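You operate a simulated robot arm through the tools that you are given. There is no shell and no other tool. Be economical: measure what you need, move in short steps, check, and stop when the job is done.

Carry out the task below with a simulated robot arm. There is one attempt and no reset: what you move stays moved.

TASK
Press the green key to switch it off.

It is judged by the outcome, as a careful person would: the job done as asked, and still so three seconds after it is handed in. It fails if anything else is knocked over, pushed out of place, dropped, spilled or broken.

THE ROBOT
A 7-joint arm with a two-finger parallel gripper, fixed in place. Base frame: the origin is at the foot of the arm, x ahead of it, y to its left, z up. Lengths are in mm, angles in rad, forces in N, time in s.
Its first joint turns from -1.152 to 1.152 rad. Payload 2.6 kg.
Tool frame: the origin (TCP) lies between the finger pads and is the grasp point; the fingertips stand 30 mm ahead of it; z points along the fingers, y is the line along which they close. The gripper opens to 94 mm. The fingers are 28 mm wide and 10 mm thick; the gripper's body (50 by 96 mm) begins 55 mm behind the TCP.
Orientation is that of the tool frame in the base frame, as [roll, pitch, yaw] about the fixed x, y, z axes, in that order (R = Rz(yaw) Ry(pitch) Rx(roll)). With the fingers straight down and closing along the base's y, the tool's x points along the base's -x, its y along +y and its z along -z.

THE INTERFACE
- The arm moves only by the tool jog_arm. Its argument "plan" is a list of rows, each an object (a shift or turn left out is 0, a gripper value left out holds the last) with "travel": the shift along the tool's x, y, z in mm, a list of three; "angular": the turn, a rotation vector about the tool's x, y, z in rad, a list of three; "fingers": the finger opening in mm, from 0 to 94. In form: [{"travel": [dx, dy, dz], "angular": [wx, wy, wz], "fingers": fingers}, ...]. A call has 1 to 8 rows; each row shifts and turns the commanded pose from where the row before left it, along the tool's axes as they then stand. A row lasts 0.2 s, in which the tool goes at most 50 mm and 0.15 rad; a call with a longer step from one row to the next is refused whole, and so is a gripper value outside its range. A pose out of reach is approached as far as the arm can. The call stops where the force on the tool passes 40 N (or 10 N more than at its start, if that is more) or the arm is blocked; 0.2 s more then pass. The fingers move at their own pace (about 72 mm/s each) and stop on an object; they squeeze with about 38 N. The grip force told is the motor's: it shows also when the fingers shut on nothing. Time passes only in rows, and 0.2 s behind the last, so rows that do not move let the fingers close. It gives the time, the measured TCP pose, the force on the tool (base axes), the opening and the grip force at its end, in the units of the frame above (readings bear some noise).
- Cameras (640 x 400 px; columns grow to the right, rows downward): "scene" is fixed at [52.7, 463.2, 550.7]; the picture's right is [-0.47, -0.88, 0.00], its down [-0.61, 0.33, -0.72] and it looks along [0.63, -0.34, -0.70] (base axes); focal length 304 px, centre (320, 200). "wrist" rides on the gripper at [-37, 0, -58] in the tool frame; the picture's right is [0.00, -1.00, 0.00], its down [0.97, 0.00, -0.24] and it looks along [0.24, 0.00, 0.97] (tool axes); focal length 218 px, centre (320, 200).
- grab_frame(camera): a new picture of that camera. No time passes.
- measure_at(camera, pixels): there is no depth. For up to 12 entries [column, row, z] of the newest picture of that camera ("zoom" is the newest enlarged one), the place [x, y] in the base frame at which the ray of that pixel passes the height z, good to about 3 mm. No time passes.
- close_up(camera, box): a new picture of the part [left, top, right, bottom] of that camera's present view, enlarged. No time passes.
- sign_off(): hands the job in; it is judged then, once.

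Work in short steps. Measure before you move; look again where a grasp or a placing could have gone wrong, and mend it. You have 60 turns and 30 pictures in all, the two below and enlarged ones among them. Open the gripper and draw the arm clear of the work before you hand the job in, unless the task says otherwise; then end with one line.

The tools are called after "Emit:" by a JSON object that holds its "name" and its "arguments". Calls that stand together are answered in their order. jog_arm: Moves the arm, as the interface text tells. Its arguments: {"type":"object","properties":{"plan":{"type":"array"}},"required":["plan"]} The other tools are called the same way: grab_frame (camera) takes a picture; measure_at (camera, pixels) gives the place at which the rays of pixels pass given heights; close_up (camera, box) takes an enlarged picture of a part of a camera's view; sign_off () hands the job in.

At the start:

```text
time_s: 0.0
position: [278.8, 315.4, 348.0]
tool_rot: [3.141, 0.0, -3.14]
wrist_force: [0.0, -1.0, 0.2]
gripper_width: 94.1
grip_force: 0.1
```

scene: 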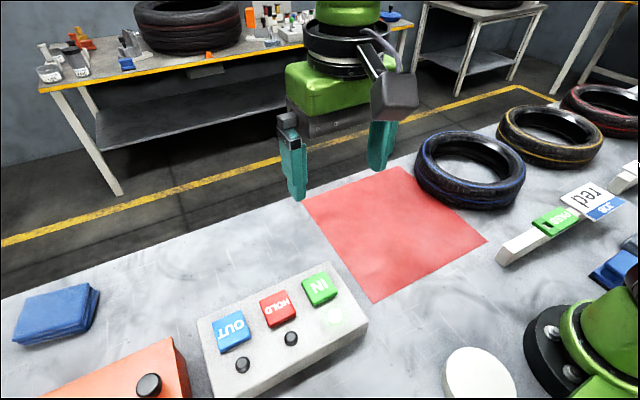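
wrist: 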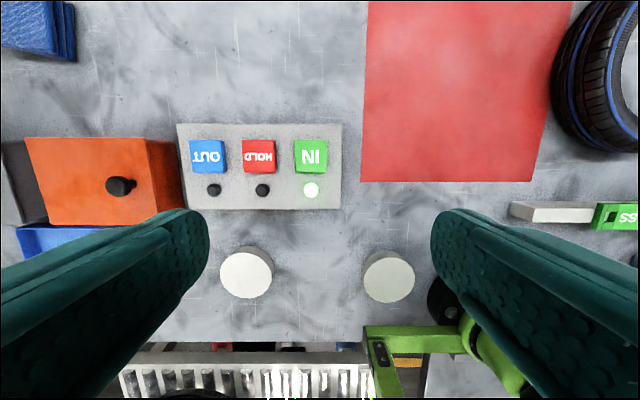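

The lit green key "IN" is at about (319,288) in the scene and (311,156) in the wrist view. I measure at several heights to triangulate it.

Emit:
{"name": "measure_at", "arguments": {"camera": "scene", "pixels": [[319, 286, 66], [319, 286, 100], [319, 286, 120], [319, 286, 140], [209, 340, 66], [368, 325, 66]]}}

Emit:
{"name": "measure_at", "arguments": {"camera": "wrist", "pixels": [[311, 155, 66], [311, 155, 100], [311, 155, 120], [311, 155, 140], [259, 156, 100], [311, 190, 100]]}}

Emit:
{"name": "close_up", "arguments": {"camera": "scene", "box": [190, 240, 390, 400]}}

Emit:
{"name": "close_up", "arguments": {"camera": "wrist", "box": [170, 110, 350, 222]}}

```text
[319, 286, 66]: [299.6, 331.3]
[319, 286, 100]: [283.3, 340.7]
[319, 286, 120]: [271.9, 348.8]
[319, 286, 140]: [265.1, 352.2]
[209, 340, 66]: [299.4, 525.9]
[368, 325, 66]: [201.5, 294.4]
```

```text
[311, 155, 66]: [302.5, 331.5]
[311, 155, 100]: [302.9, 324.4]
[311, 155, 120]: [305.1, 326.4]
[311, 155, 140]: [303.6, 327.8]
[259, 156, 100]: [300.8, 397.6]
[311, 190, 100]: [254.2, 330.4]
```

```text
2.50 times, centred on (290, 320) of scene
```

zoom: 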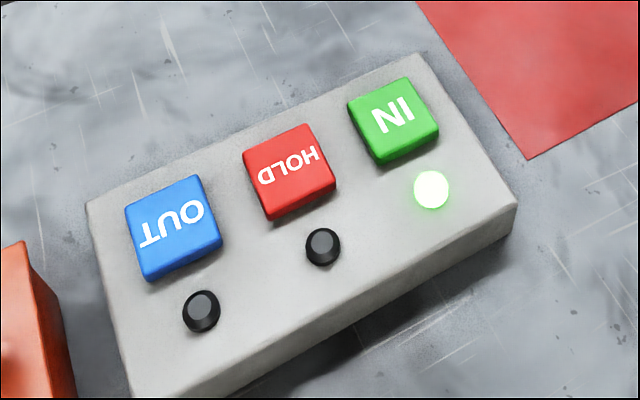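

```text
3.56 times, centred on (260, 166) of wrist
```

zoom: 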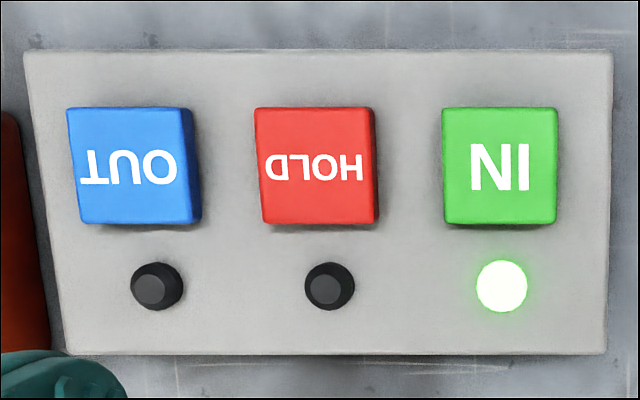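

The two rays only meet near z≈66, though the panel clearly has thickness. I check the calibration on the red mat's corner, which lies flat: scene (373,301), wrist (361,182).

Emit:
{"name": "measure_at", "arguments": {"camera": "scene", "pixels": [[373, 301, 66], [487, 241, 66], [373, 301, 40], [487, 241, 40], [304, 199, 66]]}}

Emit:
{"name": "measure_at", "arguments": {"camera": "wrist", "pixels": [[361, 182, 66], [533, 182, 66], [361, 182, 40], [533, 182, 40]]}}

```text
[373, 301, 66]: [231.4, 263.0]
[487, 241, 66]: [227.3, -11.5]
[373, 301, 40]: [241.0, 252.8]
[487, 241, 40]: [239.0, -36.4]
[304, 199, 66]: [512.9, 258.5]
```

```text
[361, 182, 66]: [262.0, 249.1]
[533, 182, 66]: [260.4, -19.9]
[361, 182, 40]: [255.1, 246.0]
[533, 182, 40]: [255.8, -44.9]
```

The scene's finger positions agree with the reported pose, so I need another viewpoint to settle the height. I close the fingers, move above the key and go partway down, well clear of it, then look again.

Emit:
{"name": "jog_arm", "arguments": {"plan": [{"travel": [-8, 5, 35], "fingers": 0}, {"travel": [-8, 5, 35], "fingers": 0}, {"travel": [0, 3, 30], "fingers": 0}, {"travel": [0, 0, 0], "fingers": 0}, {"travel": [0, 0, 0], "fingers": 0}]}}

Emit:
{"name": "grab_frame", "arguments": {"camera": "wrist"}}

Emit:
{"name": "grab_frame", "arguments": {"camera": "scene"}}

```text
time_s: 1.2
position: [295.1, 327.8, 248.8]
tool_rot: [-3.141, 0.001, 3.139]
wrist_force: [0.8, -0.2, 0.2]
gripper_width: 0.1
grip_force: 32.9
```

```text
25 pictures are left
```

wrist: 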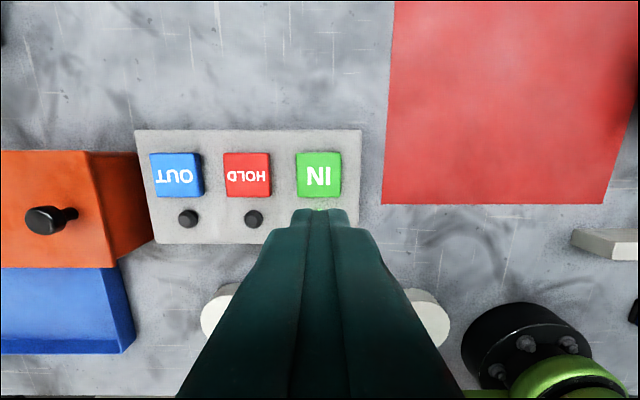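

```text
24 pictures are left
```

scene: 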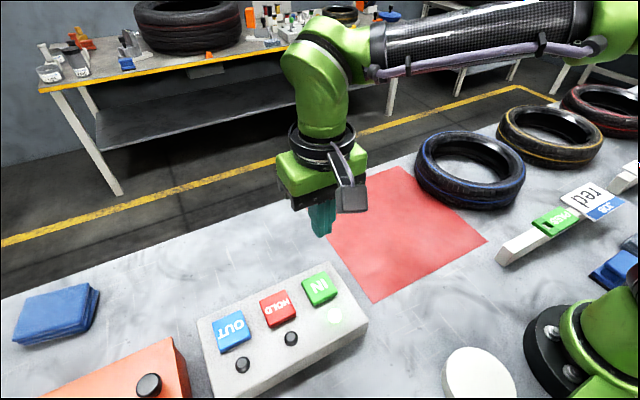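

Both wrist views and the scene put the key at about (303,329), with its top around z 45–65 and the surface apparently lower than stated. I align and go down to tip z≈120, then check.

Emit:
{"name": "jog_arm", "arguments": {"plan": [{"travel": [-8, 1, 30]}, {"travel": [0, 0, 35]}, {"travel": [0, 0, 34]}, {"travel": [0, 0, 0]}]}}

Emit:
{"name": "grab_frame", "arguments": {"camera": "scene"}}

Emit:
{"name": "grab_frame", "arguments": {"camera": "wrist"}}

```text
time_s: 2.2
position: [301.8, 328.0, 148.8]
tool_rot: [3.14, 0.0, -3.141]
wrist_force: [-0.4, -0.3, 0.2]
gripper_width: 0.0
grip_force: 33.4
```

```text
23 pictures are left
```

scene: 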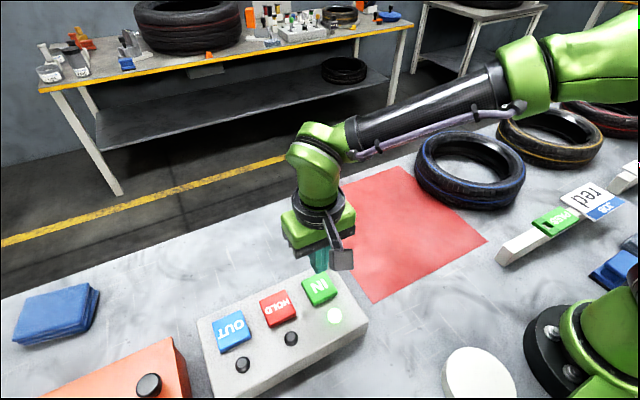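

```text
22 pictures are left
```

wrist: 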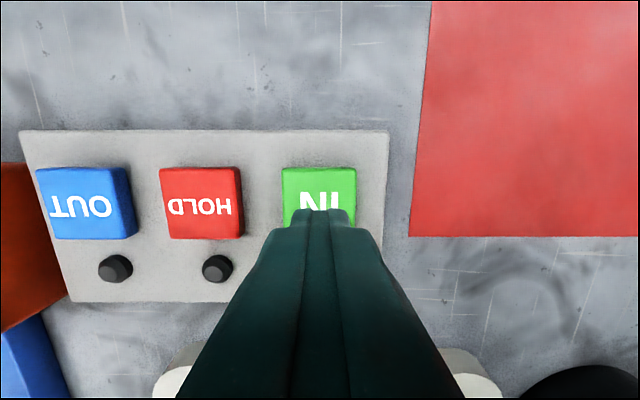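

Key spacing across the three views puts the key top at z≈56, centred under the fingers. I lower the tip to about z 72, then feel down slowly.

Emit:
{"name": "jog_arm", "arguments": {"plan": [{"travel": [0, 0, 25]}, {"travel": [0, 0, 20]}, {"travel": [0, 0, 3]}, {"travel": [0, 0, 3]}, {"travel": [0, 0, 0]}]}}

Emit:
{"name": "close_up", "arguments": {"camera": "scene", "box": [190, 210, 430, 360]}}

```text
time_s: 3.4
position: [303.4, 328.6, 98.7]
tool_rot: [3.14, -0.001, -3.141]
wrist_force: [-0.4, 0.4, 0.4]
gripper_width: 0.0
grip_force: 33.2
```

```text
2.67 times, centred on (310, 285) of scene
```

zoom: 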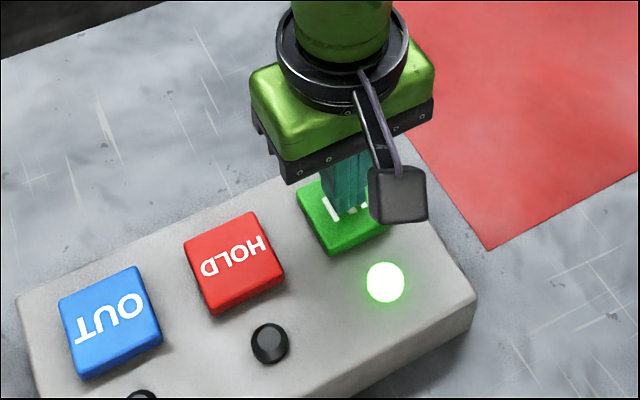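

The tip (z≈69) is just above the middle of the key, and there is no force yet. I continue in 2 mm steps.

Emit:
{"name": "jog_arm", "arguments": {"plan": [{"travel": [0, 0, 2]}, {"travel": [0, 0, 2]}, {"travel": [0, 0, 2]}, {"travel": [0, 0, 2]}]}}

Emit:
{"name": "close_up", "arguments": {"camera": "scene", "box": [190, 210, 430, 360]}}

```text
time_s: 4.4
position: [303.1, 329.1, 90.0]
tool_rot: [3.141, 0.001, 3.141]
wrist_force: [-0.1, -0.7, 2.3]
gripper_width: 0.2
grip_force: 33.2
```

```text
2.67 times, centred on (310, 285) of scene
```

zoom: 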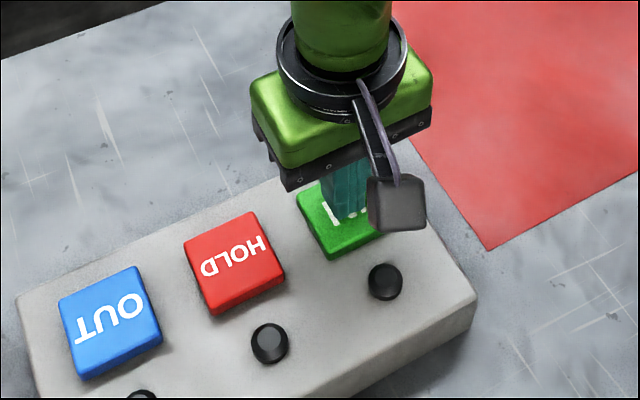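

The force is 2.3 N and the green lamp is now dark, so the key has switched. I go straight up and check that it stays off.

Emit:
{"name": "jog_arm", "arguments": {"plan": [{"travel": [0, 0, -10]}, {"travel": [0, 0, -40]}, {"travel": [0, 0, -45]}, {"travel": [0, 0, -45], "fingers": 94}, {"travel": [0, 0, -45], "fingers": 94}, {"travel": [0, 0, 0], "fingers": 94}, {"travel": [0, 0, 0], "fingers": 94}]}}

Emit:
{"name": "grab_frame", "arguments": {"camera": "scene"}}

Emit:
{"name": "grab_frame", "arguments": {"camera": "wrist"}}

```text
time_s: 6.0
position: [302.5, 329.7, 275.8]
tool_rot: [3.142, 0.001, 3.141]
wrist_force: [-0.5, -0.1, -0.1]
gripper_width: 94.3
grip_force: 0.1
```

```text
19 pictures are left
```

scene: 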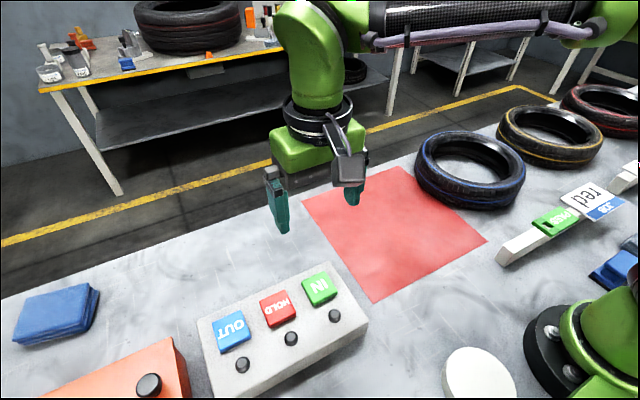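

```text
18 pictures are left
```

wrist: 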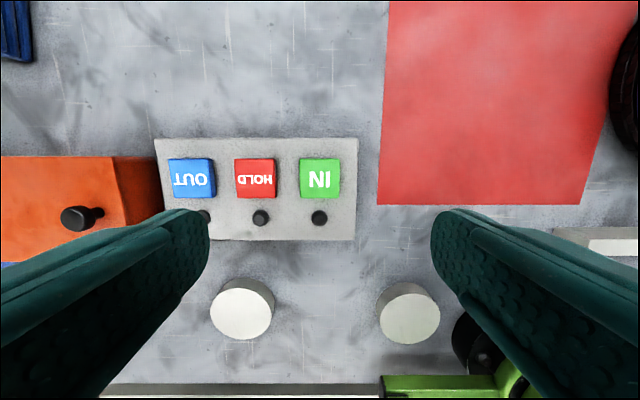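

The lamp at (334,316) in the scene stays dark, nothing else has moved, and the gripper is open and clear, so I hand the job in.

Emit:
{"name": "sign_off", "arguments": {}}

```text
The job is handed in.
```

I pressed the green "IN" key once; its lamp went out and was still dark after I drew the arm clear, and nothing else moved.
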